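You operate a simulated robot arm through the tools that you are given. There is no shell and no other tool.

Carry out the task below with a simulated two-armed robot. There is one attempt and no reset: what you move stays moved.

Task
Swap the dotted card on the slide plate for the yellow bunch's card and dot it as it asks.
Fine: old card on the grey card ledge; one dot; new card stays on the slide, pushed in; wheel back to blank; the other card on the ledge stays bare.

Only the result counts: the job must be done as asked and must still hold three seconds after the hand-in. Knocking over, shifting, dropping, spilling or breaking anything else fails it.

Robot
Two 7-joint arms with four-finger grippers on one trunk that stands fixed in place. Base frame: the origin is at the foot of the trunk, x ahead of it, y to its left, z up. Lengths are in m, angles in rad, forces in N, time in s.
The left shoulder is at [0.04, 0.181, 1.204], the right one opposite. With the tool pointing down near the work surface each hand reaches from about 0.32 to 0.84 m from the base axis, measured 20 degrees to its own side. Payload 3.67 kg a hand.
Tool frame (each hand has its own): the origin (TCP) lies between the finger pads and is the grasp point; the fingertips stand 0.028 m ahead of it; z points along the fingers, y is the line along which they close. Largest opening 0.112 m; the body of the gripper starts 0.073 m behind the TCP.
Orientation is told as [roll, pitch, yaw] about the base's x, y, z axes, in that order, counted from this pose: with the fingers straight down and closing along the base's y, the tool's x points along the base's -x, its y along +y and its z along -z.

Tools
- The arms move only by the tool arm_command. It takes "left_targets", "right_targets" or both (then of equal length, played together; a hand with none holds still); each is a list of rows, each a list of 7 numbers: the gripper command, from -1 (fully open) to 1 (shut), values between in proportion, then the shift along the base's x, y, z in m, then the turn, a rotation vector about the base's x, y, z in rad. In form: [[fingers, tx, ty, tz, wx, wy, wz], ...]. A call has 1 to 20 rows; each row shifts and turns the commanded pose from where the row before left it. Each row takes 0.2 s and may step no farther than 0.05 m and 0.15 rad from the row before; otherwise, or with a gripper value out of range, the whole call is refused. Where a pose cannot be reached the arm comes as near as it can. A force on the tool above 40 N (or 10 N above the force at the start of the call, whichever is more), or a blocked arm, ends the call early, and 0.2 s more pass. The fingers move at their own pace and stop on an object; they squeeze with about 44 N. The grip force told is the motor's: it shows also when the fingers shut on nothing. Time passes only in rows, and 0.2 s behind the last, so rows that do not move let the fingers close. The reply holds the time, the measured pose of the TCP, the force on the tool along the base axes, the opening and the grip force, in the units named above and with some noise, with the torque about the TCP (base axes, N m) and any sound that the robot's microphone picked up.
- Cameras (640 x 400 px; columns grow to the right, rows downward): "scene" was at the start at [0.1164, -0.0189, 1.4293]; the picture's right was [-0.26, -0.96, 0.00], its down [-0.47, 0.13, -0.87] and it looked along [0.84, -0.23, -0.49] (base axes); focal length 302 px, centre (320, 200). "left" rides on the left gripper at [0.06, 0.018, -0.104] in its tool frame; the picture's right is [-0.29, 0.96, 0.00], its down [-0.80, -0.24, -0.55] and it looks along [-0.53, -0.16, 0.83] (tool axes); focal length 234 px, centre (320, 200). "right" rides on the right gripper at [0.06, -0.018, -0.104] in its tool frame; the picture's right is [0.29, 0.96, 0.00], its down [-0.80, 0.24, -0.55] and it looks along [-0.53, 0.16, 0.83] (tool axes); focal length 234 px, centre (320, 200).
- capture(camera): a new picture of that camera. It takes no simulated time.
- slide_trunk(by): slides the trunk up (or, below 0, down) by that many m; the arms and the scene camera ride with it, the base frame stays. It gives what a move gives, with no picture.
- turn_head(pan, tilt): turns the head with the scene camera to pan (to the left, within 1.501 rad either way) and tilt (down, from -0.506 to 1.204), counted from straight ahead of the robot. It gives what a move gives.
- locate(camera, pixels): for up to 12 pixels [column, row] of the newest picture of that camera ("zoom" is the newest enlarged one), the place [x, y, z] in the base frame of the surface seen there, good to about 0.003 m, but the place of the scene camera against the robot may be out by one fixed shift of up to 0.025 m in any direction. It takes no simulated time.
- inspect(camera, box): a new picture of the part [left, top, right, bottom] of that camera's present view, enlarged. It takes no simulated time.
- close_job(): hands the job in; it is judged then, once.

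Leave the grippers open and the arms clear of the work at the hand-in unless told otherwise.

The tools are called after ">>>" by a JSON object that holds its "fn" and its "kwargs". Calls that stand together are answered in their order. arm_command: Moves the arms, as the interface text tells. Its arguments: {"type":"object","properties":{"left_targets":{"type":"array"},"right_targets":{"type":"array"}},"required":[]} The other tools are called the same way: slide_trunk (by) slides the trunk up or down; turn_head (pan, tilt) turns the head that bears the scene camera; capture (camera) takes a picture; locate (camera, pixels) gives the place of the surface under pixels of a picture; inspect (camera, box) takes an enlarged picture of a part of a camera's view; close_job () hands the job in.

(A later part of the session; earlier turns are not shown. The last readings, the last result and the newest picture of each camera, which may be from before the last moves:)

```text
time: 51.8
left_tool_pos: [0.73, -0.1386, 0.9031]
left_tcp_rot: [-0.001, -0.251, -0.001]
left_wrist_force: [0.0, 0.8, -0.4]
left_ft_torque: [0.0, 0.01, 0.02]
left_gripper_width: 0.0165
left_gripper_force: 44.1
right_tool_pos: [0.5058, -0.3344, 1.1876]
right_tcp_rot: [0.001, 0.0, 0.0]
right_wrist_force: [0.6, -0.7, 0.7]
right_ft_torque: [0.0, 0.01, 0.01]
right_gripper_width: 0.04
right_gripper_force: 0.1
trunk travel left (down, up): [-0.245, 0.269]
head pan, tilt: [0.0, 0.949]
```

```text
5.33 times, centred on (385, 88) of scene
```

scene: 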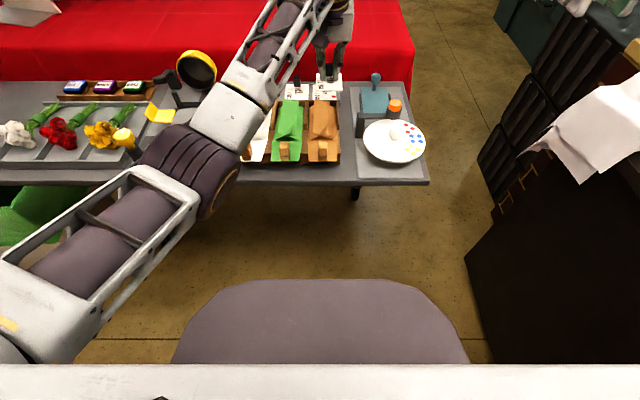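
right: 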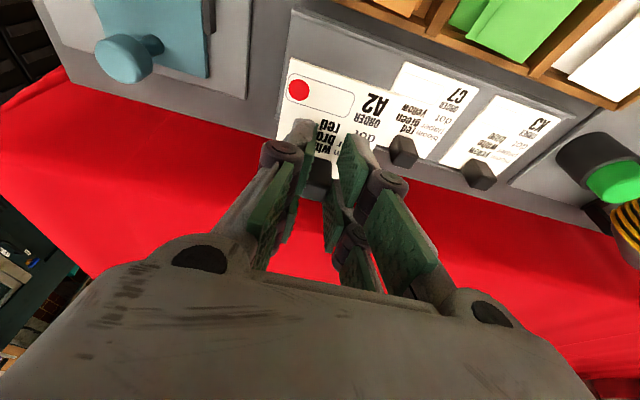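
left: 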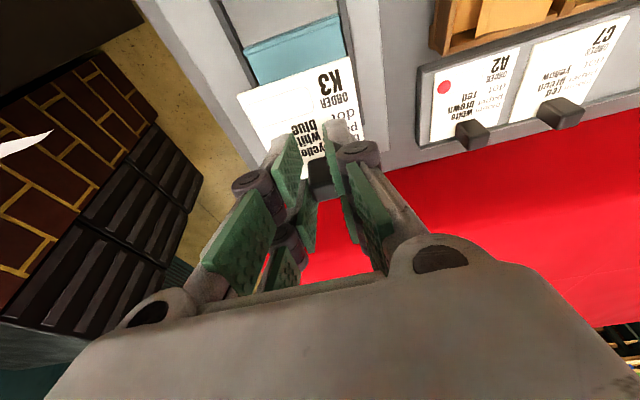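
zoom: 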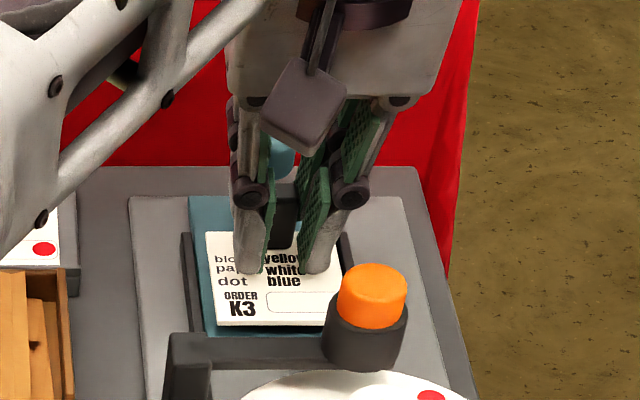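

The card sits just inside the lip. I step down 6 mm more.

>>> {"fn": "arm_command", "kwargs": {"left_targets": [[1, 0, 0, -0.003, 0, 0, 0], [1, 0, 0, -0.002, 0, 0, 0], [1, 0, 0, -0.001, 0, 0, 0], [1, 0, 0, 0, 0, 0, 0]]}}

>>> {"fn": "inspect", "kwargs": {"camera": "left", "box": [240, 20, 460, 180]}}

```text
time: 52.8
left_tool_pos: [0.7301, -0.1405, 0.8976]
left_tcp_rot: [0.001, -0.25, 0.001]
left_wrist_force: [0.9, 0.0, -0.8]
left_ft_torque: [0.01, 0.01, -0.04]
left_gripper_width: 0.0166
left_gripper_force: 44.2
right_tool_pos: [0.5047, -0.3354, 1.1861]
right_tcp_rot: [0.001, -0.002, 0.001]
right_wrist_force: [0.3, 0.3, -0.1]
right_ft_torque: [-0.01, -0.02, -0.02]
right_gripper_width: 0.0399
right_gripper_force: 0.0
trunk travel left (down, up): [-0.245, 0.269]
head pan, tilt: [0.0, 0.949]
```

```text
2.50 times, centred on (350, 100) of left
```

zoom: 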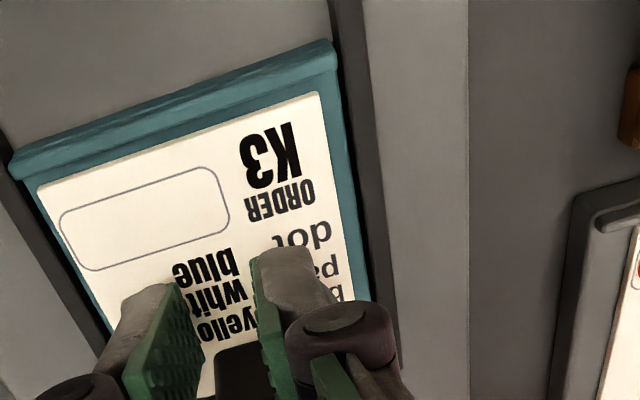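

No contact yet at 0.8976. Continue in 1 mm rows.

>>> {"fn": "arm_command", "kwargs": {"left_targets": [[1, 0, 0, -0.001, 0, 0, 0], [1, 0, 0, -0.001, 0, 0, 0], [1, 0, 0, 0, 0, 0, 0]]}}

>>> {"fn": "arm_command", "kwargs": {"left_targets": [[1, 0, 0, -0.001, 0, 0, 0], [1, 0, 0, 0, 0, 0, 0]]}}

```text
time: 53.6
left_tool_pos: [0.731, -0.1401, 0.8951]
left_tcp_rot: [0.0, -0.249, 0.0]
left_wrist_force: [0.9, 0.8, -0.3]
left_ft_torque: [-0.02, 0.0, 0.03]
left_gripper_width: 0.0167
left_gripper_force: 44.0
right_tool_pos: [0.5062, -0.3353, 1.1873]
right_tcp_rot: [0.0, 0.001, -0.002]
right_wrist_force: [0.7, 0.6, -0.4]
right_ft_torque: [-0.02, -0.02, 0.01]
right_gripper_width: 0.04
right_gripper_force: 0.1
trunk travel left (down, up): [-0.245, 0.269]
head pan, tilt: [0.0, 0.949]
```

```text
time: 54.2
left_tool_pos: [0.7318, -0.1407, 0.8958]
left_tcp_rot: [-0.001, -0.251, 0.0]
left_wrist_force: [0.7, -0.2, 5.8]
left_ft_torque: [-0.02, 0.05, -0.02]
left_gripper_width: 0.0168
left_gripper_force: 43.9
right_tool_pos: [0.5057, -0.3357, 1.1867]
right_tcp_rot: [-0.001, -0.001, -0.001]
right_wrist_force: [-0.1, -0.8, -0.3]
right_ft_torque: [0.01, -0.02, 0.04]
right_gripper_width: 0.0398
right_gripper_force: 0.1
trunk travel left (down, up): [-0.245, 0.269]
head pan, tilt: [0.0, 0.949]
```

Contact 5.8 N, torque near zero: K3 is flat on the slide. I check the gap between its front edge and the lip.

>>> {"fn": "inspect", "kwargs": {"camera": "left", "box": [230, 20, 390, 130]}}

>>> {"fn": "locate", "kwargs": {"camera": "zoom", "pixels": [[80, 225], [180, 190], [300, 145], [455, 90], [180, 170], [182, 150], [300, 120], [300, 100], [60, 240], [490, 80], [200, 265], [480, 62]]}}

```text
3.64 times, centred on (310, 75) of left
```

zoom: 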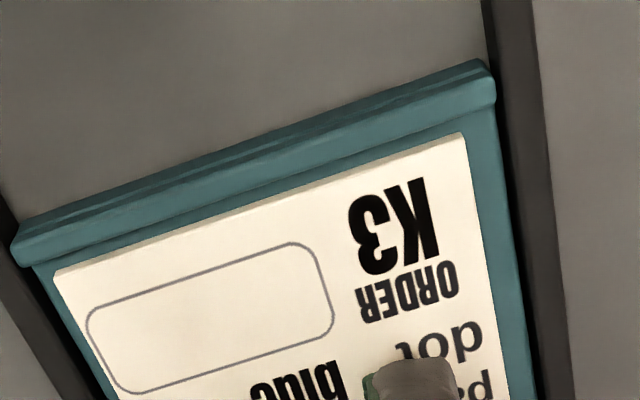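

```text
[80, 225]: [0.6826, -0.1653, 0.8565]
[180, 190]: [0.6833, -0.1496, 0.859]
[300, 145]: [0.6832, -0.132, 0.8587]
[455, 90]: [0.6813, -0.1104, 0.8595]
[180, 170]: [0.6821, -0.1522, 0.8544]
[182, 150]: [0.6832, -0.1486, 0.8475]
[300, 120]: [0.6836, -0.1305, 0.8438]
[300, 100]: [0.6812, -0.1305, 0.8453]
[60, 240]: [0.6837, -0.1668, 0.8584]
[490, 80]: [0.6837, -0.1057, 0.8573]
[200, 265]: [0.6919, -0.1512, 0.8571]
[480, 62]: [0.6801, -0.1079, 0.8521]
```

I sample finer points right at the card's front edge and just before it.

>>> {"fn": "locate", "kwargs": {"camera": "zoom", "pixels": [[300, 196], [150, 246], [440, 148], [300, 182], [300, 172], [300, 162], [150, 228], [150, 216], [150, 205], [440, 132], [440, 120], [440, 108]]}}

```text
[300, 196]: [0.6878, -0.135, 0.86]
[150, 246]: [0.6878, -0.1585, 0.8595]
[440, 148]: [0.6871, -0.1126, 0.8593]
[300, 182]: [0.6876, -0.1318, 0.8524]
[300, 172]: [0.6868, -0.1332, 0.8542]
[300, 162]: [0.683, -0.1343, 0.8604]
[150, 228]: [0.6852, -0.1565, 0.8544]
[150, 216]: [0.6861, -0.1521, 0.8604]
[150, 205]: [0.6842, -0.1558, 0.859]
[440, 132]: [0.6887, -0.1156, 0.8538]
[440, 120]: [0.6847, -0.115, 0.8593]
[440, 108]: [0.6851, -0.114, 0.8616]
```

The card's front edge is at x ≈ 0.6876, about 1–2 mm behind the lip, essentially where A2 was. I release and rise.

>>> {"fn": "arm_command", "kwargs": {"left_targets": [[0.6, 0, 0, 0, 0, 0, 0], [0.286, 0, 0, 0, 0, 0, 0], [0.286, 0, 0, 0, 0, 0, 0], [0.286, 0, 0, 0.01, 0, 0, 0], [0.286, 0, 0, 0.03, 0, 0, 0], [0.286, 0, 0, 0.03, 0, 0, 0], [0.286, 0, 0, 0.03, 0, 0, 0], [0.286, 0, 0, 0, 0, 0, 0]]}}

>>> {"fn": "inspect", "kwargs": {"camera": "left", "box": [230, 0, 390, 130]}}

>>> {"fn": "inspect", "kwargs": {"camera": "scene", "box": [335, 50, 435, 125]}}

```text
time: 56.0
left_tool_pos: [0.7288, -0.1435, 0.9871]
left_tcp_rot: [0.001, -0.247, -0.009]
left_wrist_force: [1.1, -0.8, -0.1]
left_ft_torque: [-0.01, -0.02, -0.02]
left_gripper_width: 0.0399
left_gripper_force: 0.1
left hand out of reach, approached as far as the arm can: row 7
right_tool_pos: [0.5067, -0.3361, 1.1858]
right_tcp_rot: [0.0, -0.001, 0.0]
right_wrist_force: [-0.3, -0.1, -1.1]
right_ft_torque: [0.01, 0.01, -0.01]
right_gripper_width: 0.0399
right_gripper_force: 0.0
trunk travel left (down, up): [-0.245, 0.269]
head pan, tilt: [0.0, 0.949]
```

```text
3.08 times, centred on (310, 65) of left
```

zoom: 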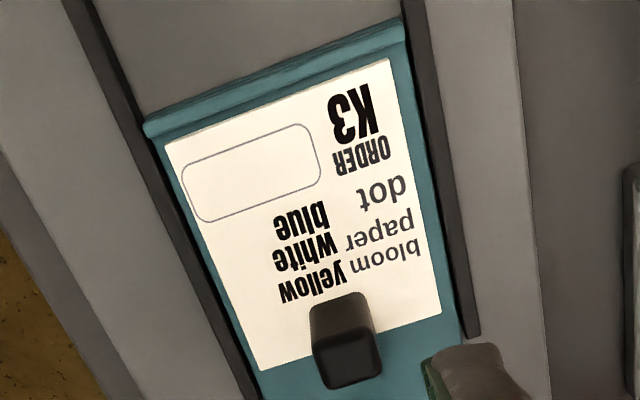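

```text
5.33 times, centred on (385, 88) of scene
```

zoom: 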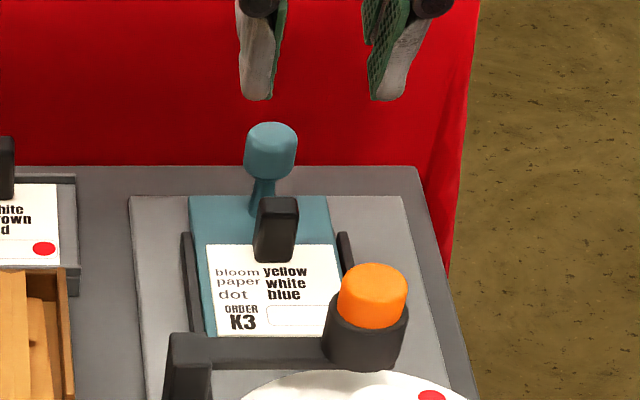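

K3 sits squarely on the slide. The left arm hit its reach limit on the last row, so I reset with a small trunk slide up of 0.02 m, and then withdraw it.

>>> {"fn": "slide_trunk", "kwargs": {"by": 0.02}}

>>> {"fn": "arm_command", "kwargs": {"left_targets": [[0.286, -0.03, 0.02, 0, 0, 0, 0], [0.286, 0, 0, 0, 0, 0, 0]]}}

```text
time: 56.7
left_tool_pos: [0.7278, -0.1435, 1.0073]
left_tcp_rot: [0.002, -0.248, -0.007]
left_wrist_force: [-0.2, -0.5, -0.1]
left_ft_torque: [-0.01, 0.02, 0.02]
left_gripper_width: 0.0401
left_gripper_force: 0.0
right_tool_pos: [0.5072, -0.3341, 1.2049]
right_tcp_rot: [0.002, 0.0, 0.0]
right_wrist_force: [0.0, 0.1, -0.7]
right_ft_torque: [-0.01, -0.01, -0.03]
right_gripper_width: 0.0399
right_gripper_force: 0.1
trunk travel left (down, up): [-0.265, 0.249]
head pan, tilt: [0.0, 0.949]
```

```text
time: 57.3
left_tool_pos: [0.6949, -0.1262, 1.0106]
left_tcp_rot: [0.005, -0.253, -0.008]
left_wrist_force: [-2.0, -0.8, 1.0]
left_ft_torque: [0.12, -0.11, 0.04]
left_gripper_width: 0.0401
left_gripper_force: 0.1
right_tool_pos: [0.5026, -0.3384, 1.2068]
right_tcp_rot: [0.004, -0.003, -0.002]
right_wrist_force: [-0.5, -0.2, -0.4]
right_ft_torque: [0.12, -0.05, 0.0]
right_gripper_width: 0.0399
right_gripper_force: 0.1
trunk travel left (down, up): [-0.265, 0.249]
head pan, tilt: [0.0, 0.949]
```

Tracking works again. I retract the left hand to its parking place.

>>> {"fn": "arm_command", "kwargs": {"left_targets": [[0.286, -0.0153, 0.0306, 0.0213, 0, 0.0315, 0], [0.286, -0.0153, 0.0306, 0.0213, 0, 0.0315, 0], [0.286, -0.0153, 0.0306, 0.0213, 0, 0.0315, 0], [0.286, -0.0153, 0.0306, 0.0213, 0, 0.0315, 0], [0.286, -0.0153, 0.0306, 0.0213, 0, 0.0315, 0], [0.286, -0.0153, 0.0306, 0.0213, 0, 0.0315, 0], [0.286, -0.0153, 0.0306, 0.0213, 0, 0.0315, 0], [0.286, -0.0153, 0.0306, 0.0213, 0, 0.0315, 0], [0.286, 0, 0, 0, 0, 0, 0]]}}

>>> {"fn": "capture", "kwargs": {"camera": "scene"}}

>>> {"fn": "inspect", "kwargs": {"camera": "scene", "box": [335, 55, 435, 185]}}

```text
time: 59.3
left_tool_pos: [0.5776, 0.1214, 1.1782]
left_tcp_rot: [0.0, 0.004, -0.008]
left_wrist_force: [-0.3, 0.3, -0.4]
left_ft_torque: [-0.02, 0.0, 0.0]
left_gripper_width: 0.0398
left_gripper_force: 0.0
right_tool_pos: [0.5068, -0.3345, 1.2057]
right_tcp_rot: [0.001, 0.002, -0.001]
right_wrist_force: [-0.6, -0.7, -0.8]
right_ft_torque: [-0.02, 0.04, 0.01]
right_gripper_width: 0.0399
right_gripper_force: 0.1
trunk travel left (down, up): [-0.265, 0.249]
head pan, tilt: [0.0, 0.949]
```

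```text
taken
```

scene: 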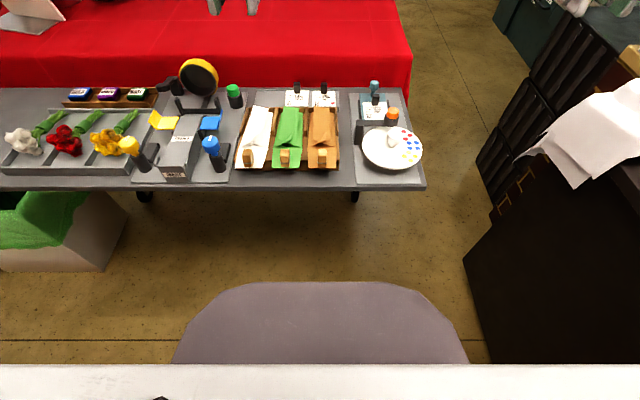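

```text
3.08 times, centred on (385, 120) of scene
```

zoom: 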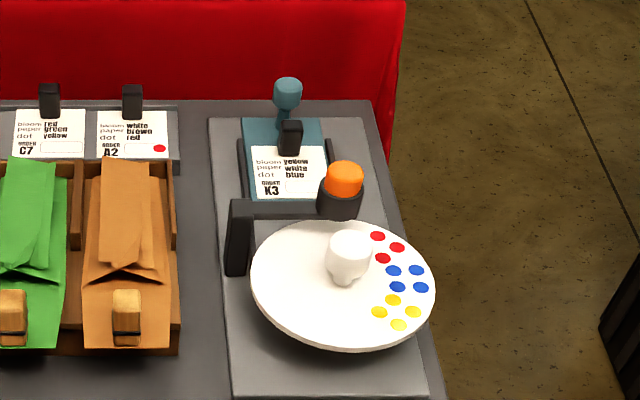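

K3 is on the slide. Next, the right hand goes to the slide knob at about (0.7755,−0.140, top 0.8976): hover at z 1.0 with 0.2 rad forward tilt and opening 0.05 m.

>>> {"fn": "arm_command", "kwargs": {"right_targets": [[0.107, 0.02645, 0.0194, -0.0206, 0, -0.02, 0], [0.107, 0.02645, 0.0194, -0.0206, 0, -0.02, 0], [0.107, 0.02645, 0.0194, -0.0206, 0, -0.02, 0], [0.107, 0.02645, 0.0194, -0.0206, 0, -0.02, 0], [0.107, 0.02645, 0.0194, -0.0206, 0, -0.02, 0], [0.107, 0.02645, 0.0194, -0.0206, 0, -0.02, 0], [0.107, 0.02645, 0.0194, -0.0206, 0, -0.02, 0], [0.107, 0.02645, 0.0194, -0.0206, 0, -0.02, 0], [0.107, 0.02645, 0.0194, -0.0206, 0, -0.02, 0], [0.107, 0.02645, 0.0194, -0.0206, 0, -0.02, 0], [0.107, 0, 0, 0, 0, 0, 0]]}}

>>> {"fn": "capture", "kwargs": {"camera": "right"}}

>>> {"fn": "inspect", "kwargs": {"camera": "right", "box": [240, 30, 400, 150]}}

```text
time: 61.7
left_tool_pos: [0.5765, 0.1211, 1.1785]
left_tcp_rot: [-0.001, 0.001, -0.007]
left_wrist_force: [0.3, -0.3, 0.6]
left_ft_torque: [0.04, -0.02, 0.02]
left_gripper_width: 0.0398
left_gripper_force: 0.0
right_tool_pos: [0.7708, -0.1417, 1.0004]
right_tcp_rot: [0.0, -0.201, 0.0]
right_wrist_force: [-0.3, 0.3, 0.5]
right_ft_torque: [0.02, -0.01, 0.0]
right_gripper_width: 0.0504
right_gripper_force: 0.0
trunk travel left (down, up): [-0.265, 0.249]
head pan, tilt: [0.0, 0.949]
```

```text
taken
```

right: 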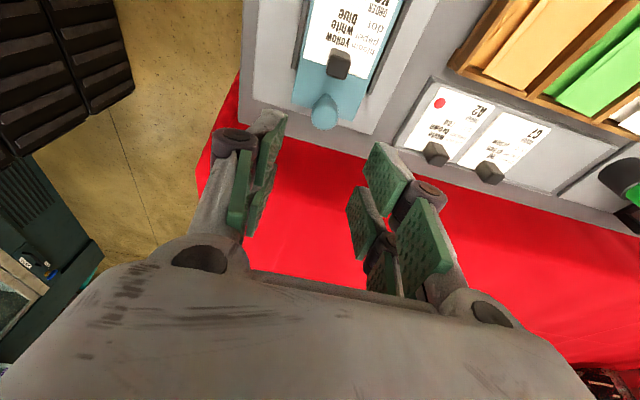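

```text
3.33 times, centred on (320, 90) of right
```

zoom: 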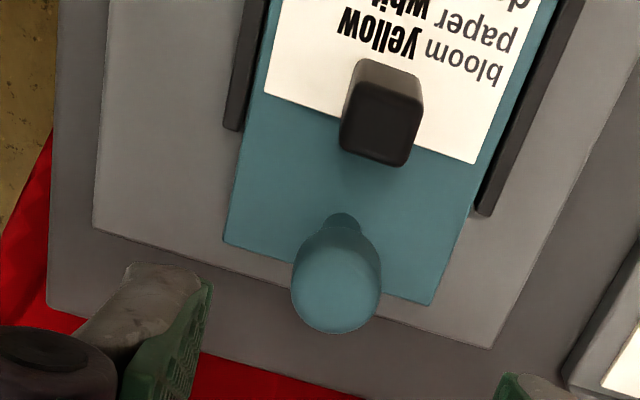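

Knob head centre at zoom [336,285]. I locate it and its rim.

>>> {"fn": "locate", "kwargs": {"camera": "zoom", "pixels": [[336, 285], [336, 300], [298, 280], [376, 285], [336, 250], [336, 328], [380, 140], [345, 140], [420, 110]]}}

```text
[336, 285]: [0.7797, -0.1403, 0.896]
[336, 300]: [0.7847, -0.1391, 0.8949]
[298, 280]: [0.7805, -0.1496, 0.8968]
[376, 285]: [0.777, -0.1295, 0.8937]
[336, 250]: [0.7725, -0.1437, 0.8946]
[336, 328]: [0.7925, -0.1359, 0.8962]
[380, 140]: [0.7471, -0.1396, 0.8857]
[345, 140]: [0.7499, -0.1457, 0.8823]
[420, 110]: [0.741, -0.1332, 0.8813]
```

Knob centre ≈ (0.780,−0.140). I shift +7 mm in x and lower to z ≈ 0.90, with the opening of 0.05 m around the knob.

>>> {"fn": "arm_command", "kwargs": {"right_targets": [[0.107, 0.007, 0.0012, -0.02, 0, 0, 0], [0.107, 0, 0, -0.03, 0, 0, 0], [0.107, 0, 0, -0.03, 0, 0, 0], [0.107, 0, 0, -0.02, 0, 0, 0], [0.107, 0, 0, 0, 0, 0, 0]]}}

>>> {"fn": "inspect", "kwargs": {"camera": "right", "box": [240, 90, 400, 230]}}

>>> {"fn": "inspect", "kwargs": {"camera": "scene", "box": [335, 50, 435, 125]}}

```text
time: 62.9
left_tool_pos: [0.5767, 0.1208, 1.1777]
left_tcp_rot: [0.001, 0.002, -0.007]
left_wrist_force: [0.0, -0.2, -0.8]
left_ft_torque: [0.01, 0.0, 0.02]
left_gripper_width: 0.0398
left_gripper_force: 0.1
right_tool_pos: [0.7784, -0.1391, 0.8994]
right_tcp_rot: [0.0, -0.201, 0.0]
right_wrist_force: [-0.7, 0.1, 0.6]
right_ft_torque: [-0.01, -0.02, 0.0]
right_gripper_width: 0.0502
right_gripper_force: 0.1
trunk travel left (down, up): [-0.265, 0.249]
head pan, tilt: [0.0, 0.949]
```

```text
2.86 times, centred on (320, 160) of right
```

zoom: 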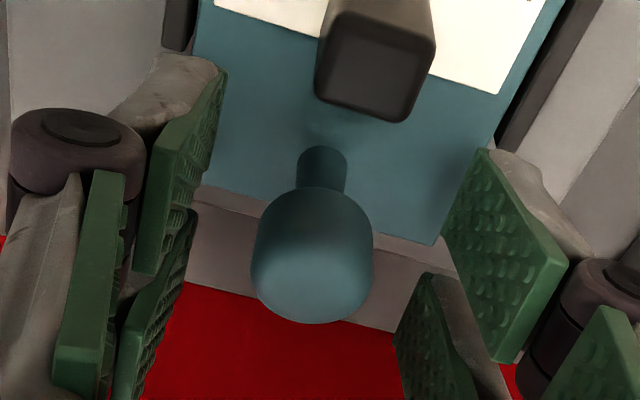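

```text
5.33 times, centred on (385, 88) of scene
```

zoom: 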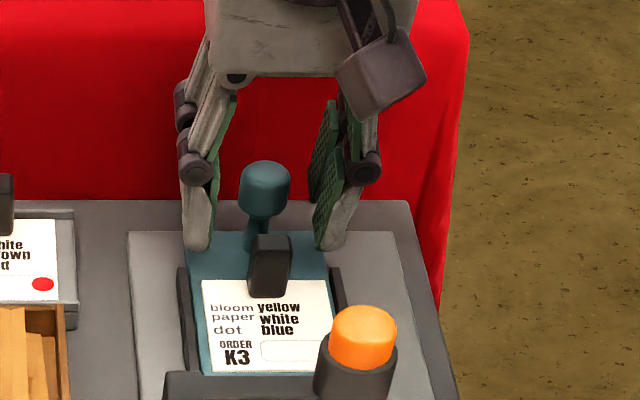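

The fingers straddle the knob. I close on it.

>>> {"fn": "arm_command", "kwargs": {"right_targets": [[0.4, 0, 0, 0, 0, 0, 0], [0.6, 0, 0, 0, 0, 0, 0], [1, 0, 0, 0, 0, 0, 0], [1, 0, 0, 0, 0, 0, 0]]}}

```text
time: 63.9
left_tool_pos: [0.5776, 0.1219, 1.1784]
left_tcp_rot: [0.0, 0.004, -0.008]
left_wrist_force: [0.5, 0.3, -0.2]
left_ft_torque: [0.0, -0.01, 0.02]
left_gripper_width: 0.04
left_gripper_force: 0.1
right_tool_pos: [0.7787, -0.1395, 0.8996]
right_tcp_rot: [-0.001, -0.201, 0.0]
right_wrist_force: [0.1, -2.2, -0.4]
right_ft_torque: [-0.07, -0.05, -0.04]
right_gripper_width: 0.0219
right_gripper_force: 45.6
trunk travel left (down, up): [-0.265, 0.249]
head pan, tilt: [0.0, 0.949]
```

The knob is held (0.0219 m wide). I push the slide inward (−x) in 1 cm rows, 5 cm first.

>>> {"fn": "arm_command", "kwargs": {"right_targets": [[1, -0.005, 0, 0, 0, 0, 0], [1, -0.01, 0, 0, 0, 0, 0], [1, -0.01, 0, 0, 0, 0, 0], [1, -0.01, 0, 0, 0, 0, 0], [1, -0.01, 0, 0, 0, 0, 0], [1, 0, 0, 0, 0, 0, 0]]}}

>>> {"fn": "inspect", "kwargs": {"camera": "scene", "box": [335, 50, 435, 185]}}

```text
time: 65.3
left_tool_pos: [0.5777, 0.1213, 1.1786]
left_tcp_rot: [0.0, 0.003, -0.007]
left_wrist_force: [0.0, 0.6, -0.5]
left_ft_torque: [0.02, -0.03, 0.03]
left_gripper_width: 0.0398
left_gripper_force: 0.1
right_tool_pos: [0.7335, -0.1389, 0.9002]
right_tcp_rot: [-0.002, -0.2, 0.001]
right_wrist_force: [-0.6, -3.5, -2.0]
right_ft_torque: [-0.15, -0.2, 0.0]
right_gripper_width: 0.0222
right_gripper_force: 45.0
trunk travel left (down, up): [-0.265, 0.249]
head pan, tilt: [0.0, 0.949]
```

```text
2.96 times, centred on (385, 118) of scene
```

zoom: 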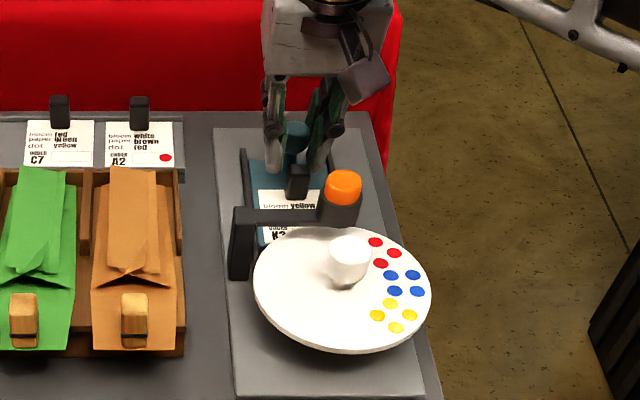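

The slide moved 4.5 cm freely. I go on in 5 mm rows to feel for the stop.

>>> {"fn": "arm_command", "kwargs": {"right_targets": [[1, -0.005, 0, 0, 0, 0, 0], [1, -0.005, 0, 0, 0, 0, 0], [1, -0.005, 0, 0, 0, 0, 0], [1, 0, 0, 0, 0, 0, 0]]}}

>>> {"fn": "inspect", "kwargs": {"camera": "scene", "box": [335, 50, 435, 125]}}

```text
time: 66.3
left_tool_pos: [0.5769, 0.1204, 1.1781]
left_tcp_rot: [0.0, 0.002, -0.008]
left_wrist_force: [-1.2, -0.6, -0.1]
left_ft_torque: [-0.02, 0.02, -0.02]
left_gripper_width: 0.0401
left_gripper_force: 0.0
right_tool_pos: [0.7187, -0.1391, 0.8997]
right_tcp_rot: [0.001, -0.201, 0.001]
right_wrist_force: [-0.5, -2.8, 0.2]
right_ft_torque: [-0.05, 0.32, -0.02]
right_gripper_width: 0.022
right_gripper_force: 44.8
trunk travel left (down, up): [-0.265, 0.249]
head pan, tilt: [0.0, 0.949]
```

```text
5.33 times, centred on (385, 88) of scene
```

zoom: 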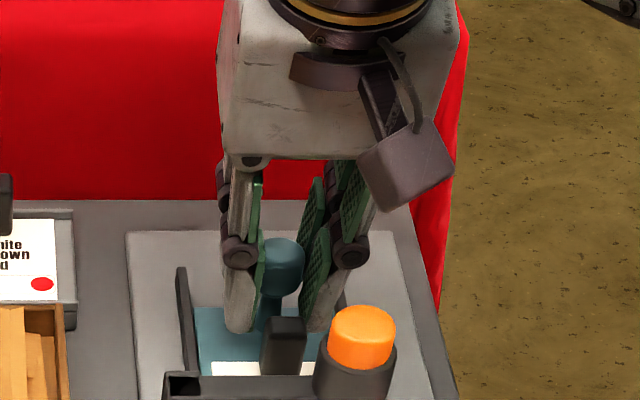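

6 cm so far, no stop. Continuing.

>>> {"fn": "arm_command", "kwargs": {"right_targets": [[1, -0.005, 0, 0, 0, 0, 0], [1, -0.005, 0, 0, 0, 0, 0], [1, 0, 0, 0, 0, 0, 0]]}}

>>> {"fn": "arm_command", "kwargs": {"right_targets": [[1, -0.004, 0, 0, 0, 0, 0], [1, -0.004, 0, 0, 0, 0, 0], [1, 0, 0, 0, 0, 0, 0]]}}

>>> {"fn": "inspect", "kwargs": {"camera": "scene", "box": [335, 50, 435, 185]}}

```text
time: 67.1
left_tool_pos: [0.5773, 0.1213, 1.1777]
left_tcp_rot: [-0.001, 0.002, -0.008]
left_wrist_force: [0.4, 1.0, -0.6]
left_ft_torque: [-0.01, -0.01, 0.02]
left_gripper_width: 0.04
left_gripper_force: 0.1
right_tool_pos: [0.7078, -0.1395, 0.8999]
right_tcp_rot: [0.002, -0.202, 0.0]
right_wrist_force: [0.1, -4.6, -2.4]
right_ft_torque: [-0.03, -0.36, 0.03]
right_gripper_width: 0.0216
right_gripper_force: 44.9
trunk travel left (down, up): [-0.265, 0.249]
head pan, tilt: [0.0, 0.949]
```

```text
time: 67.9
left_tool_pos: [0.5763, 0.1202, 1.1769]
left_tcp_rot: [-0.001, 0.003, -0.008]
left_wrist_force: [-0.5, -0.4, 0.4]
left_ft_torque: [0.01, -0.01, 0.02]
left_gripper_width: 0.0399
left_gripper_force: 0.0
right_tool_pos: [0.7002, -0.1406, 0.8985]
right_tcp_rot: [0.001, -0.2, -0.001]
right_wrist_force: [-1.7, -4.7, -2.0]
right_ft_torque: [0.01, 0.02, -0.02]
right_gripper_width: 0.0215
right_gripper_force: 44.8
trunk travel left (down, up): [-0.265, 0.249]
head pan, tilt: [0.0, 0.949]
```

```text
2.96 times, centred on (385, 118) of scene
```

zoom: 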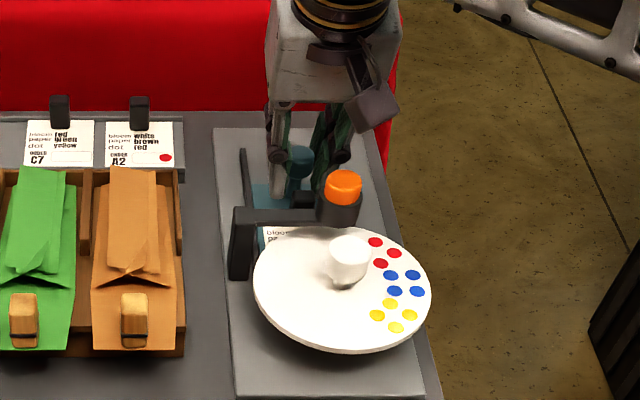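

7.85 cm in. I continue in 2–3 mm rows until resistance shows.

>>> {"fn": "arm_command", "kwargs": {"right_targets": [[1, -0.003, 0, 0, 0, 0, 0], [1, -0.003, 0, 0, 0, 0, 0], [1, 0, 0, 0, 0, 0, 0]]}}

>>> {"fn": "arm_command", "kwargs": {"right_targets": [[1, -0.003, 0, 0, 0, 0, 0], [1, 0, 0, 0, 0, 0, 0]]}}

```text
time: 68.7
left_tool_pos: [0.5814, 0.1221, 1.1758]
left_tcp_rot: [0.0, 0.006, -0.007]
left_wrist_force: [0.5, -0.6, -0.6]
left_ft_torque: [0.01, 0.01, -0.02]
left_gripper_width: 0.0399
left_gripper_force: 0.1
right_tool_pos: [0.6996, -0.1399, 0.8987]
right_tcp_rot: [0.0, -0.205, -0.002]
right_wrist_force: [30.3, -3.1, 1.2]
right_ft_torque: [0.09, -0.62, 0.04]
right_gripper_width: 0.0216
right_gripper_force: 45.0
trunk travel left (down, up): [-0.265, 0.249]
head pan, tilt: [0.0, 0.949]
```

```text
time: 69.0
left_tool_pos: [0.5786, 0.1223, 1.1762]
left_tcp_rot: [-0.002, 0.006, -0.007]
left_wrist_force: [-0.5, 0.2, 0.4]
left_ft_torque: [-0.02, 0.0, 0.01]
left_gripper_width: 0.04
left_gripper_force: 0.0
right_tool_pos: [0.6989, -0.1397, 0.8999]
right_tcp_rot: [0.001, -0.21, -0.005]
right_wrist_force: [21.3, 2.4, -10.5]
right_ft_torque: [0.47, -0.18, 0.12]
right_gripper_width: 0.0217
right_gripper_force: 44.2
trunk travel left (down, up): [-0.265, 0.249]
head pan, tilt: [0.0, 0.949]
stopped in row 1 (right hand): the force on the tool passed its limit at 44 N (the readings are from after the stop); the commanded pose is now the measured one
```

The slide hit its end stop (force 30→44 N at x 0.699, total travel 7.9 cm). I hold still one row and check force.

>>> {"fn": "arm_command", "kwargs": {"right_targets": [[1, 0, 0, 0, 0, 0, 0], [1, 0, 0, 0, 0, 0, 0]]}}

>>> {"fn": "inspect", "kwargs": {"camera": "scene", "box": [345, 60, 425, 145]}}

>>> {"fn": "inspect", "kwargs": {"camera": "left", "box": [120, 60, 320, 220]}}

```text
time: 69.6
left_tool_pos: [0.5809, 0.1215, 1.1758]
left_tcp_rot: [-0.001, 0.007, -0.007]
left_wrist_force: [0.4, -0.7, 1.3]
left_ft_torque: [-0.01, 0.04, -0.01]
left_gripper_width: 0.0398
left_gripper_force: 0.0
right_tool_pos: [0.6989, -0.1392, 0.8999]
right_tcp_rot: [0.0, -0.207, -0.003]
right_wrist_force: [26.1, 3.6, -12.7]
right_ft_torque: [-0.02, -1.24, 0.01]
right_gripper_width: 0.0214
right_gripper_force: 44.5
trunk travel left (down, up): [-0.265, 0.249]
head pan, tilt: [0.0, 0.949]
```

```text
4.71 times, centred on (385, 102) of scene
```

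zoom: 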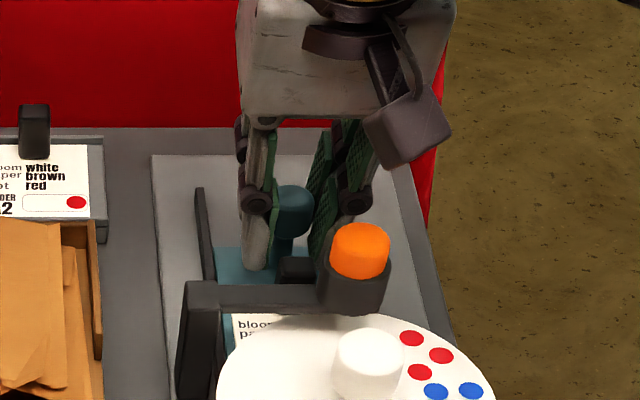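

```text
2.50 times, centred on (220, 140) of left
```

zoom: 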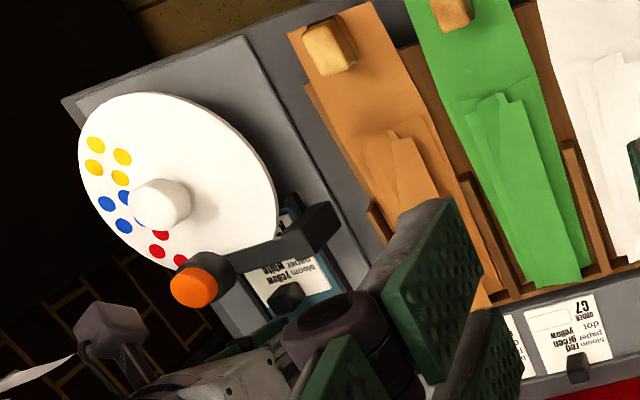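

Residual push is 26 N. I relax it by backing 1.5 mm, then check before letting go.

>>> {"fn": "arm_command", "kwargs": {"right_targets": [[1, 0.0015, 0, 0, 0, 0, 0], [1, 0, 0, 0, 0, 0, 0]]}}

```text
time: 70.2
left_tool_pos: [0.5808, 0.1217, 1.177]
left_tcp_rot: [-0.004, 0.006, -0.009]
left_wrist_force: [-1.2, 0.2, -1.3]
left_ft_torque: [0.05, 0.02, -0.07]
left_gripper_width: 0.0401
left_gripper_force: 0.1
right_tool_pos: [0.6999, -0.1394, 0.8993]
right_tcp_rot: [-0.001, -0.205, -0.002]
right_wrist_force: [20.0, 3.4, -11.6]
right_ft_torque: [0.02, -0.31, 0.01]
right_gripper_width: 0.0217
right_gripper_force: 44.7
trunk travel left (down, up): [-0.265, 0.249]
head pan, tilt: [0.0, 0.949]
```

Still 20 N. Back another 3 mm and down 1 mm.

>>> {"fn": "arm_command", "kwargs": {"right_targets": [[1, 0.0015, 0, -0.0005, 0, 0, 0], [1, 0.0015, 0, -0.0005, 0, 0, 0], [1, 0, 0, 0, 0, 0, 0]]}}

```text
time: 71.0
left_tool_pos: [0.5766, 0.1206, 1.1783]
left_tcp_rot: [0.001, 0.003, -0.008]
left_wrist_force: [-0.3, -0.4, -1.1]
left_ft_torque: [0.0, 0.0, 0.02]
left_gripper_width: 0.0399
left_gripper_force: 0.1
right_tool_pos: [0.6992, -0.1399, 0.8999]
right_tcp_rot: [-0.002, -0.205, -0.003]
right_wrist_force: [-0.6, 1.7, -8.7]
right_ft_torque: [0.0, 0.8, 0.01]
right_gripper_width: 0.0215
right_gripper_force: 45.3
trunk travel left (down, up): [-0.265, 0.249]
head pan, tilt: [0.0, 0.949]
```

Load is off and the slide stays at its end (x 0.699). I open to 0.04 m and rise.

>>> {"fn": "arm_command", "kwargs": {"right_targets": [[0.45, 0, 0, 0, 0, 0, 0], [0.286, 0, 0, 0, 0, 0, 0], [0.286, 0, 0, 0, 0, 0, 0], [0.286, 0, 0, 0.01, 0, 0, 0], [0.286, 0, 0, 0.03, 0, 0, 0], [0.286, 0, 0, 0.04, 0, 0, 0], [0.286, 0, 0, 0.03, 0, 0, 0], [0.286, 0, 0, 0, 0, 0, 0]]}}

>>> {"fn": "capture", "kwargs": {"camera": "right"}}

>>> {"fn": "inspect", "kwargs": {"camera": "scene", "box": [345, 70, 425, 190]}}

```text
time: 72.8
left_tool_pos: [0.5774, 0.1209, 1.1786]
left_tcp_rot: [-0.001, 0.005, -0.007]
left_wrist_force: [-0.2, 1.0, 0.5]
left_ft_torque: [-0.02, -0.01, 0.0]
left_gripper_width: 0.0401
left_gripper_force: 0.0
right_tool_pos: [0.701, -0.1377, 1.011]
right_tcp_rot: [0.003, -0.207, -0.002]
right_wrist_force: [0.3, 0.0, 0.1]
right_ft_torque: [-0.01, 0.02, 0.05]
right_gripper_width: 0.04
right_gripper_force: 0.1
trunk travel left (down, up): [-0.265, 0.249]
head pan, tilt: [0.0, 0.949]
```

```text
taken
```

right: 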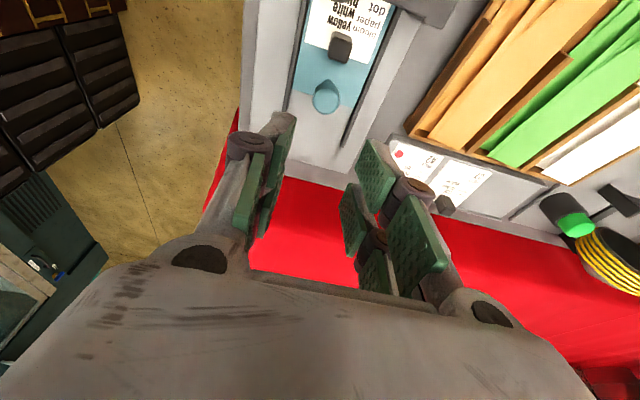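

```text
3.33 times, centred on (385, 130) of scene
```

zoom: 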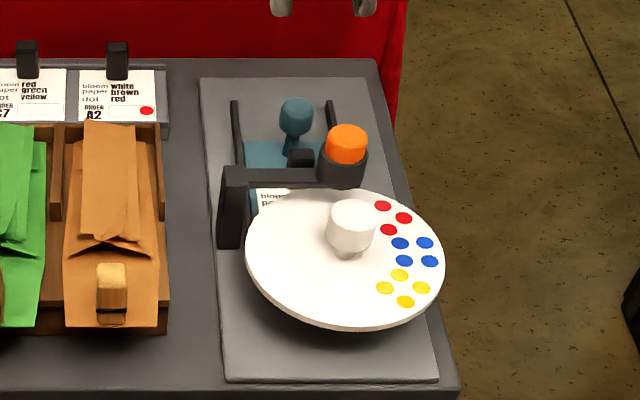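

The slide is in. I verify K3 hasn't slid on the plate: locate tab [340,45] and knob [327,95] in the right view.

>>> {"fn": "inspect", "kwargs": {"camera": "right", "box": [260, 0, 420, 120]}}

>>> {"fn": "locate", "kwargs": {"camera": "right", "pixels": [[340, 50], [327, 96], [327, 88], [345, 58]]}}

```text
3.33 times, centred on (340, 60) of right
```

zoom: 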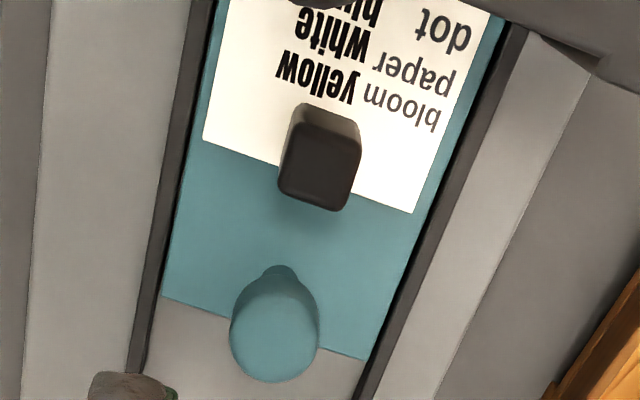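

```text
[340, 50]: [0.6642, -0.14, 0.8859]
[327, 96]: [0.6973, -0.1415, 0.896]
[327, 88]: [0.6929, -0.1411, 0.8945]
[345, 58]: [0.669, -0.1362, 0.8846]
```

K3 kept its place on the plate. Now I take the right hand over the wheel's hub (≈ (0.566,−0.153)), hand vertical.

>>> {"fn": "arm_command", "kwargs": {"right_targets": [[0.107, -0.033, -0.0038, 0.005, 0, 0.051, 0], [0.107, -0.033, -0.0038, 0.005, 0, 0.051, 0], [0.107, -0.033, -0.0038, 0.005, 0, 0.051, 0], [0.107, -0.035, -0.0038, 0.005, 0, 0.052, 0], [0.107, 0, 0, 0, 0, 0, 0]]}}

>>> {"fn": "capture", "kwargs": {"camera": "right"}}

>>> {"fn": "inspect", "kwargs": {"camera": "right", "box": [240, 60, 400, 180]}}

```text
time: 74.0
left_tool_pos: [0.577, 0.1215, 1.1773]
left_tcp_rot: [-0.002, 0.002, -0.007]
left_wrist_force: [0.5, 0.8, 0.8]
left_ft_torque: [-0.04, 0.04, 0.02]
left_gripper_width: 0.0398
left_gripper_force: 0.0
right_tool_pos: [0.5669, -0.155, 1.0308]
right_tcp_rot: [0.0, -0.003, -0.001]
right_wrist_force: [0.3, 0.2, -0.4]
right_ft_torque: [-0.04, -0.02, 0.02]
right_gripper_width: 0.0498
right_gripper_force: 0.1
trunk travel left (down, up): [-0.265, 0.249]
head pan, tilt: [0.0, 0.949]
```

```text
taken
```

right: 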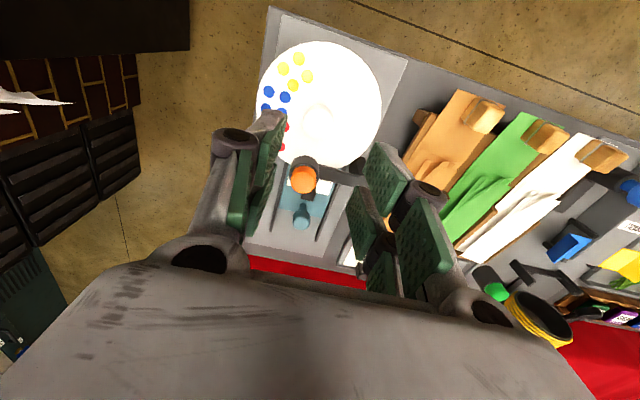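

```text
3.33 times, centred on (320, 120) of right
```

zoom: 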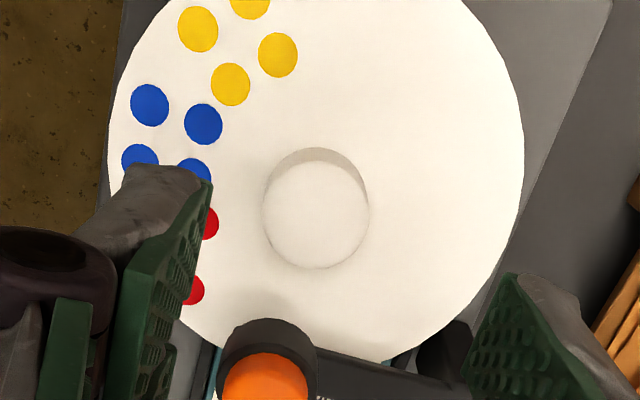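

The hub top disc is centred at about zoom [315,215]; plunger cap at [265,380]. I locate hub centre, rim, and wheel points.

>>> {"fn": "locate", "kwargs": {"camera": "zoom", "pixels": [[315, 215], [270, 215], [360, 212], [315, 175], [315, 260], [265, 375], [265, 395], [150, 105], [204, 124], [140, 160], [310, 300], [480, 60]]}}

>>> {"fn": "locate", "kwargs": {"camera": "right", "pixels": [[303, 180], [292, 180], [314, 180], [303, 170], [303, 190], [345, 172], [265, 75], [380, 95]]}}

```text
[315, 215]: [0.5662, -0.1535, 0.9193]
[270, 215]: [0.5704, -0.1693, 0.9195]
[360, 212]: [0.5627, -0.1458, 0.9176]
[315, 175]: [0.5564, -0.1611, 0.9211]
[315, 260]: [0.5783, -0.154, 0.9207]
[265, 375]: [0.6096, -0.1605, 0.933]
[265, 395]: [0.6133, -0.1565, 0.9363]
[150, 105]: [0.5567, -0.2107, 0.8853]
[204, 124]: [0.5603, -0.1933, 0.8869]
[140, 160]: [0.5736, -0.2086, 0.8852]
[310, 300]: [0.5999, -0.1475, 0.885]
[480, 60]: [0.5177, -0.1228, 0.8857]
```

```text
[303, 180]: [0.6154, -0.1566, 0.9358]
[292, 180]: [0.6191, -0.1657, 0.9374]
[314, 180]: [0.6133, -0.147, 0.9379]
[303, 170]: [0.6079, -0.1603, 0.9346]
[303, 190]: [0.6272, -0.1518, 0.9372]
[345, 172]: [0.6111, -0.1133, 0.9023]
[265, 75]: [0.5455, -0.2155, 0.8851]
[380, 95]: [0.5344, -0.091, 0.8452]
```

Hub: centre ≈ (0.567,−0.1565), top z 0.920, ~0.03 m wide; plunger at (0.617,−0.1565), cap top 0.937. Blue is 90° clockwise of the plunger, so I'll turn the hub +90° in two 45° strokes. First yaw the hand −22.5° and come down to z 0.96 for centring.

>>> {"fn": "arm_command", "kwargs": {"right_targets": [[0.107, 0, -0.0015, -0.01, 0, 0, -0.1309], [0.107, 0, 0, -0.02, 0, 0, -0.1309], [0.107, 0, 0, -0.02, 0, 0, -0.1309], [0.107, 0, 0, -0.02, 0, 0, 0], [0.107, 0, 0, 0, 0, 0, 0]]}}

>>> {"fn": "capture", "kwargs": {"camera": "right"}}

>>> {"fn": "inspect", "kwargs": {"camera": "right", "box": [240, 100, 400, 220]}}

>>> {"fn": "inspect", "kwargs": {"camera": "scene", "box": [345, 70, 425, 190]}}

```text
time: 75.2
left_tool_pos: [0.5765, 0.1216, 1.1779]
left_tcp_rot: [-0.001, 0.002, -0.007]
left_wrist_force: [-0.2, -0.4, 0.2]
left_ft_torque: [-0.01, 0.0, -0.03]
left_gripper_width: 0.0401
left_gripper_force: 0.0
right_tool_pos: [0.5658, -0.1564, 0.9615]
right_tcp_rot: [0.0, -0.001, -0.398]
right_wrist_force: [0.6, -0.8, -0.5]
right_ft_torque: [0.02, 0.03, 0.0]
right_gripper_width: 0.0501
right_gripper_force: 0.0
trunk travel left (down, up): [-0.265, 0.249]
head pan, tilt: [0.0, 0.949]
```

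```text
taken
```

right: 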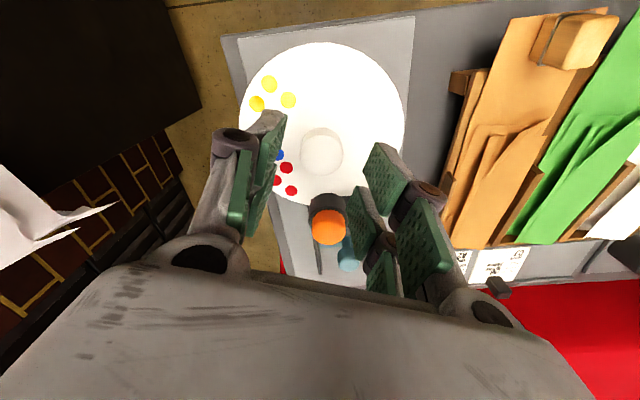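

```text
3.33 times, centred on (320, 160) of right
```

zoom: 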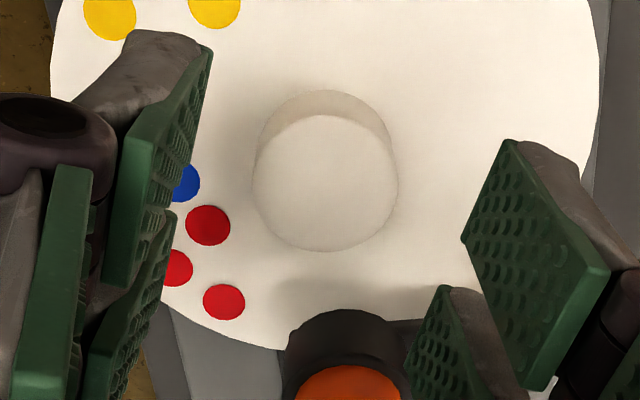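

```text
3.33 times, centred on (385, 130) of scene
```

zoom: 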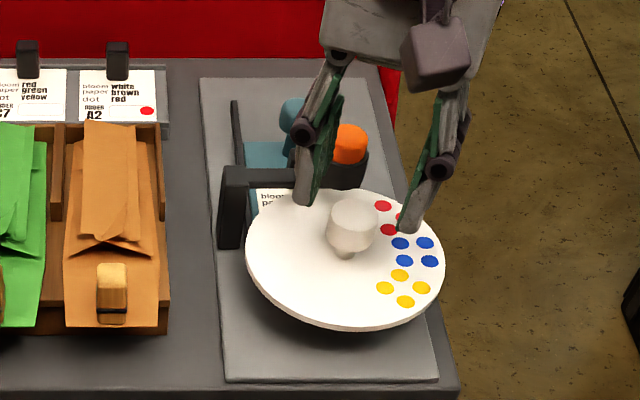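

I locate the hub again from this closer view ([326,183] top centre, rim [255,180], [398,185], [326,118], [326,250]).

>>> {"fn": "inspect", "kwargs": {"camera": "right", "box": [240, 100, 400, 220]}}

>>> {"fn": "locate", "kwargs": {"camera": "zoom", "pixels": [[326, 183], [262, 183], [390, 185], [326, 122], [326, 244], [280, 140], [372, 228], [280, 226], [372, 140], [348, 375], [207, 224], [190, 182]]}}

```text
3.33 times, centred on (320, 160) of right
```

zoom: 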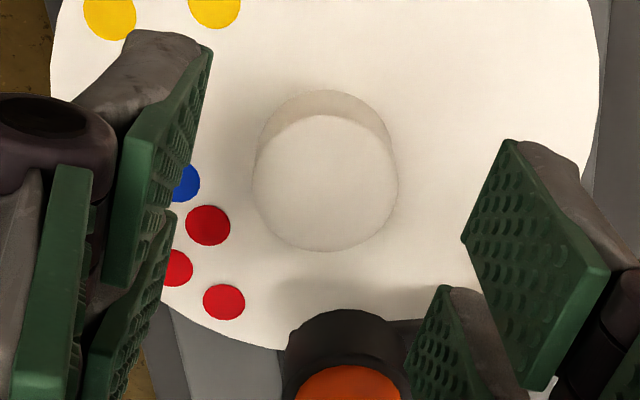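

```text
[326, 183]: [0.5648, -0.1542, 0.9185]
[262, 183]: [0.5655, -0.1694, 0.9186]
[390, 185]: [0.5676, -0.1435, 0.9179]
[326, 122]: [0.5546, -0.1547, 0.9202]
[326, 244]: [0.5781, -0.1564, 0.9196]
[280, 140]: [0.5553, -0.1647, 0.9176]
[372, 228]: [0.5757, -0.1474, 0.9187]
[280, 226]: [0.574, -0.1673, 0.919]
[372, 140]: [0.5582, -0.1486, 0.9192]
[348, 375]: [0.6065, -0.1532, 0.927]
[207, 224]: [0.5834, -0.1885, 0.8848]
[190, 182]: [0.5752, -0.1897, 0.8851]
```

Hub centre (0.566,−0.1565) – the TCP is right over it. I lower to z ≈ 0.929 and close on the hub.

>>> {"fn": "arm_command", "kwargs": {"right_targets": [[0.107, 0, 0, -0.015, 0, 0, 0], [0.107, 0, 0, -0.0175, 0, 0, 0], [0.107, 0, 0, 0, 0, 0, 0], [0.35, 0, 0, 0, 0, 0, 0], [0.45, 0, 0, 0, 0, 0, 0], [0.6, 0, 0, 0, 0, 0, 0], [0.6, 0, 0, 0, 0, 0, 0]]}}

>>> {"fn": "capture", "kwargs": {"camera": "right"}}

```text
time: 76.8
left_tool_pos: [0.5777, 0.1218, 1.1789]
left_tcp_rot: [-0.002, 0.004, -0.006]
left_wrist_force: [0.5, 0.3, -0.4]
left_ft_torque: [-0.02, 0.02, 0.01]
left_gripper_width: 0.0398
left_gripper_force: 0.1
right_tool_pos: [0.5666, -0.1545, 0.9287]
right_tcp_rot: [0.001, -0.002, -0.396]
right_wrist_force: [3.3, 5.9, -2.1]
right_ft_torque: [0.26, -0.1, -0.03]
right_gripper_width: 0.0277
right_gripper_force: 45.0
trunk travel left (down, up): [-0.265, 0.249]
head pan, tilt: [0.0, 0.949]
```

```text
taken
```

right: 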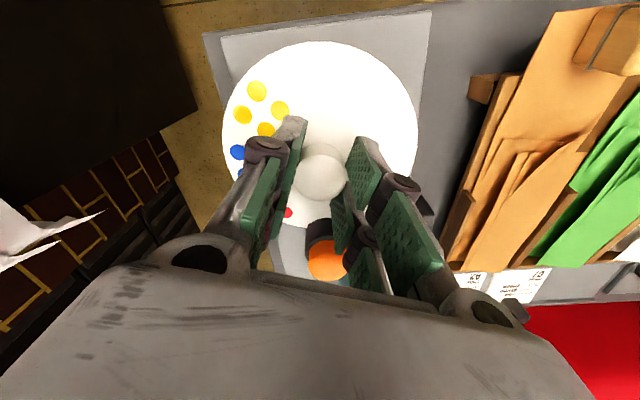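

The hub is gripped (0.0277 m). I turn it +45° (counter-clockwise from above) with gentle rows, correcting the small sideways load.

>>> {"fn": "arm_command", "kwargs": {"right_targets": [[0.7, 0.0005, 0.0012, 0, 0, 0, 0], [0.7, 0, 0, 0, 0, 0, 0.0982], [0.7, 0, 0, 0, 0, 0, 0.0982], [0.7, 0, 0, 0, 0, 0, 0.0982], [0.7, 0, 0, 0, 0, 0, 0.0982], [0.7, 0, 0, 0, 0, 0, 0.0982], [0.7, 0, 0, 0, 0, 0, 0.0982], [0.7, 0, 0, 0, 0, 0, 0.0982], [0.7, 0, 0, 0, 0, 0, 0.0982], [0.7, 0, 0, 0, 0, 0, 0]]}}

>>> {"fn": "capture", "kwargs": {"camera": "right"}}

>>> {"fn": "inspect", "kwargs": {"camera": "scene", "box": [345, 70, 425, 190]}}

```text
time: 79.0
left_tool_pos: [0.5779, 0.1225, 1.1769]
left_tcp_rot: [0.001, 0.003, -0.008]
left_wrist_force: [-0.1, -0.4, -0.2]
left_ft_torque: [0.01, -0.01, 0.01]
left_gripper_width: 0.0397
left_gripper_force: 0.0
right_tool_pos: [0.566, -0.1561, 0.9277]
right_tcp_rot: [0.0, -0.003, 0.392]
right_wrist_force: [-0.4, -0.9, -5.3]
right_ft_torque: [-0.26, 0.32, 0.0]
right_gripper_width: 0.0277
right_gripper_force: 44.8
trunk travel left (down, up): [-0.265, 0.249]
head pan, tilt: [0.0, 0.949]
```

```text
taken
```

right: 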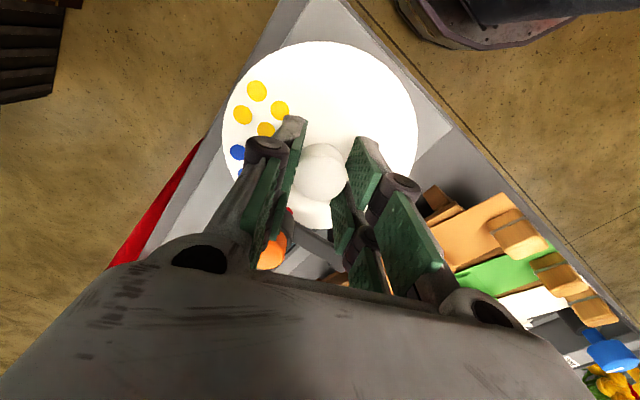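

```text
3.33 times, centred on (385, 130) of scene
```

zoom: 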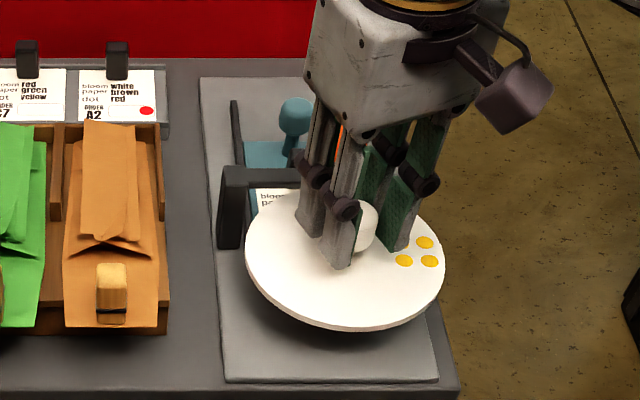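

The wheel followed by 45° (yellow is now at the right side, red at the plunger). I open, turn the hand back −45°, and regrip.

>>> {"fn": "arm_command", "kwargs": {"right_targets": [[0.4, 0, 0, 0, 0, 0, 0], [0.107, 0, 0, 0, 0, 0, 0], [0.107, 0, 0, 0, 0, 0, 0], [0.107, 0, 0, 0, 0, 0, -0.1309], [0.107, 0, 0, 0, 0, 0, -0.1309], [0.107, 0, 0, 0, 0, 0, -0.1309], [0.107, 0, 0, 0, 0, 0, -0.1309], [0.107, 0, 0, 0, 0, 0, -0.1309], [0.107, 0, 0, 0, 0, 0, -0.1309], [0.107, 0, 0, 0, 0, 0, 0]]}}

>>> {"fn": "inspect", "kwargs": {"camera": "scene", "box": [345, 70, 425, 190]}}

>>> {"fn": "capture", "kwargs": {"camera": "right"}}

```text
time: 81.2
left_tool_pos: [0.5761, 0.12, 1.178]
left_tcp_rot: [0.001, 0.003, -0.008]
left_wrist_force: [-0.4, -0.3, -0.3]
left_ft_torque: [0.01, -0.04, 0.05]
left_gripper_width: 0.0399
left_gripper_force: 0.1
right_tool_pos: [0.5663, -0.1547, 0.9282]
right_tcp_rot: [0.0, -0.003, -0.397]
right_wrist_force: [-0.3, -0.3, 0.0]
right_ft_torque: [0.03, 0.02, 0.03]
right_gripper_width: 0.05
right_gripper_force: 0.1
trunk travel left (down, up): [-0.265, 0.249]
head pan, tilt: [0.0, 0.949]
```

```text
3.33 times, centred on (385, 130) of scene
```

zoom: 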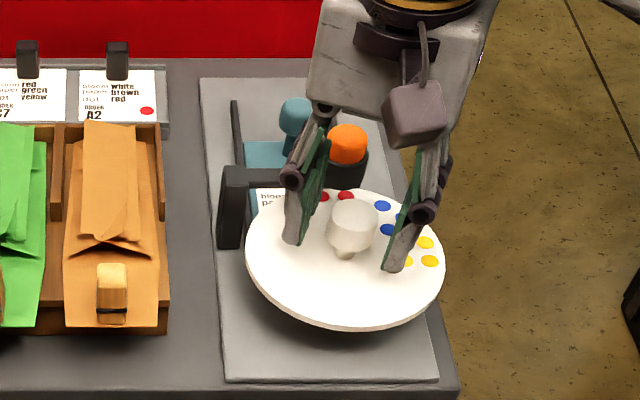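

```text
taken
```

right: 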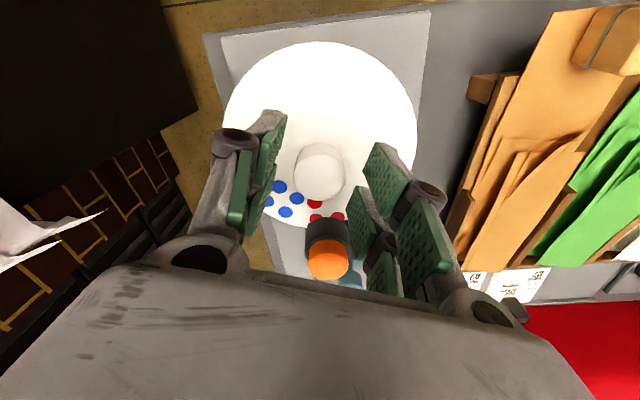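

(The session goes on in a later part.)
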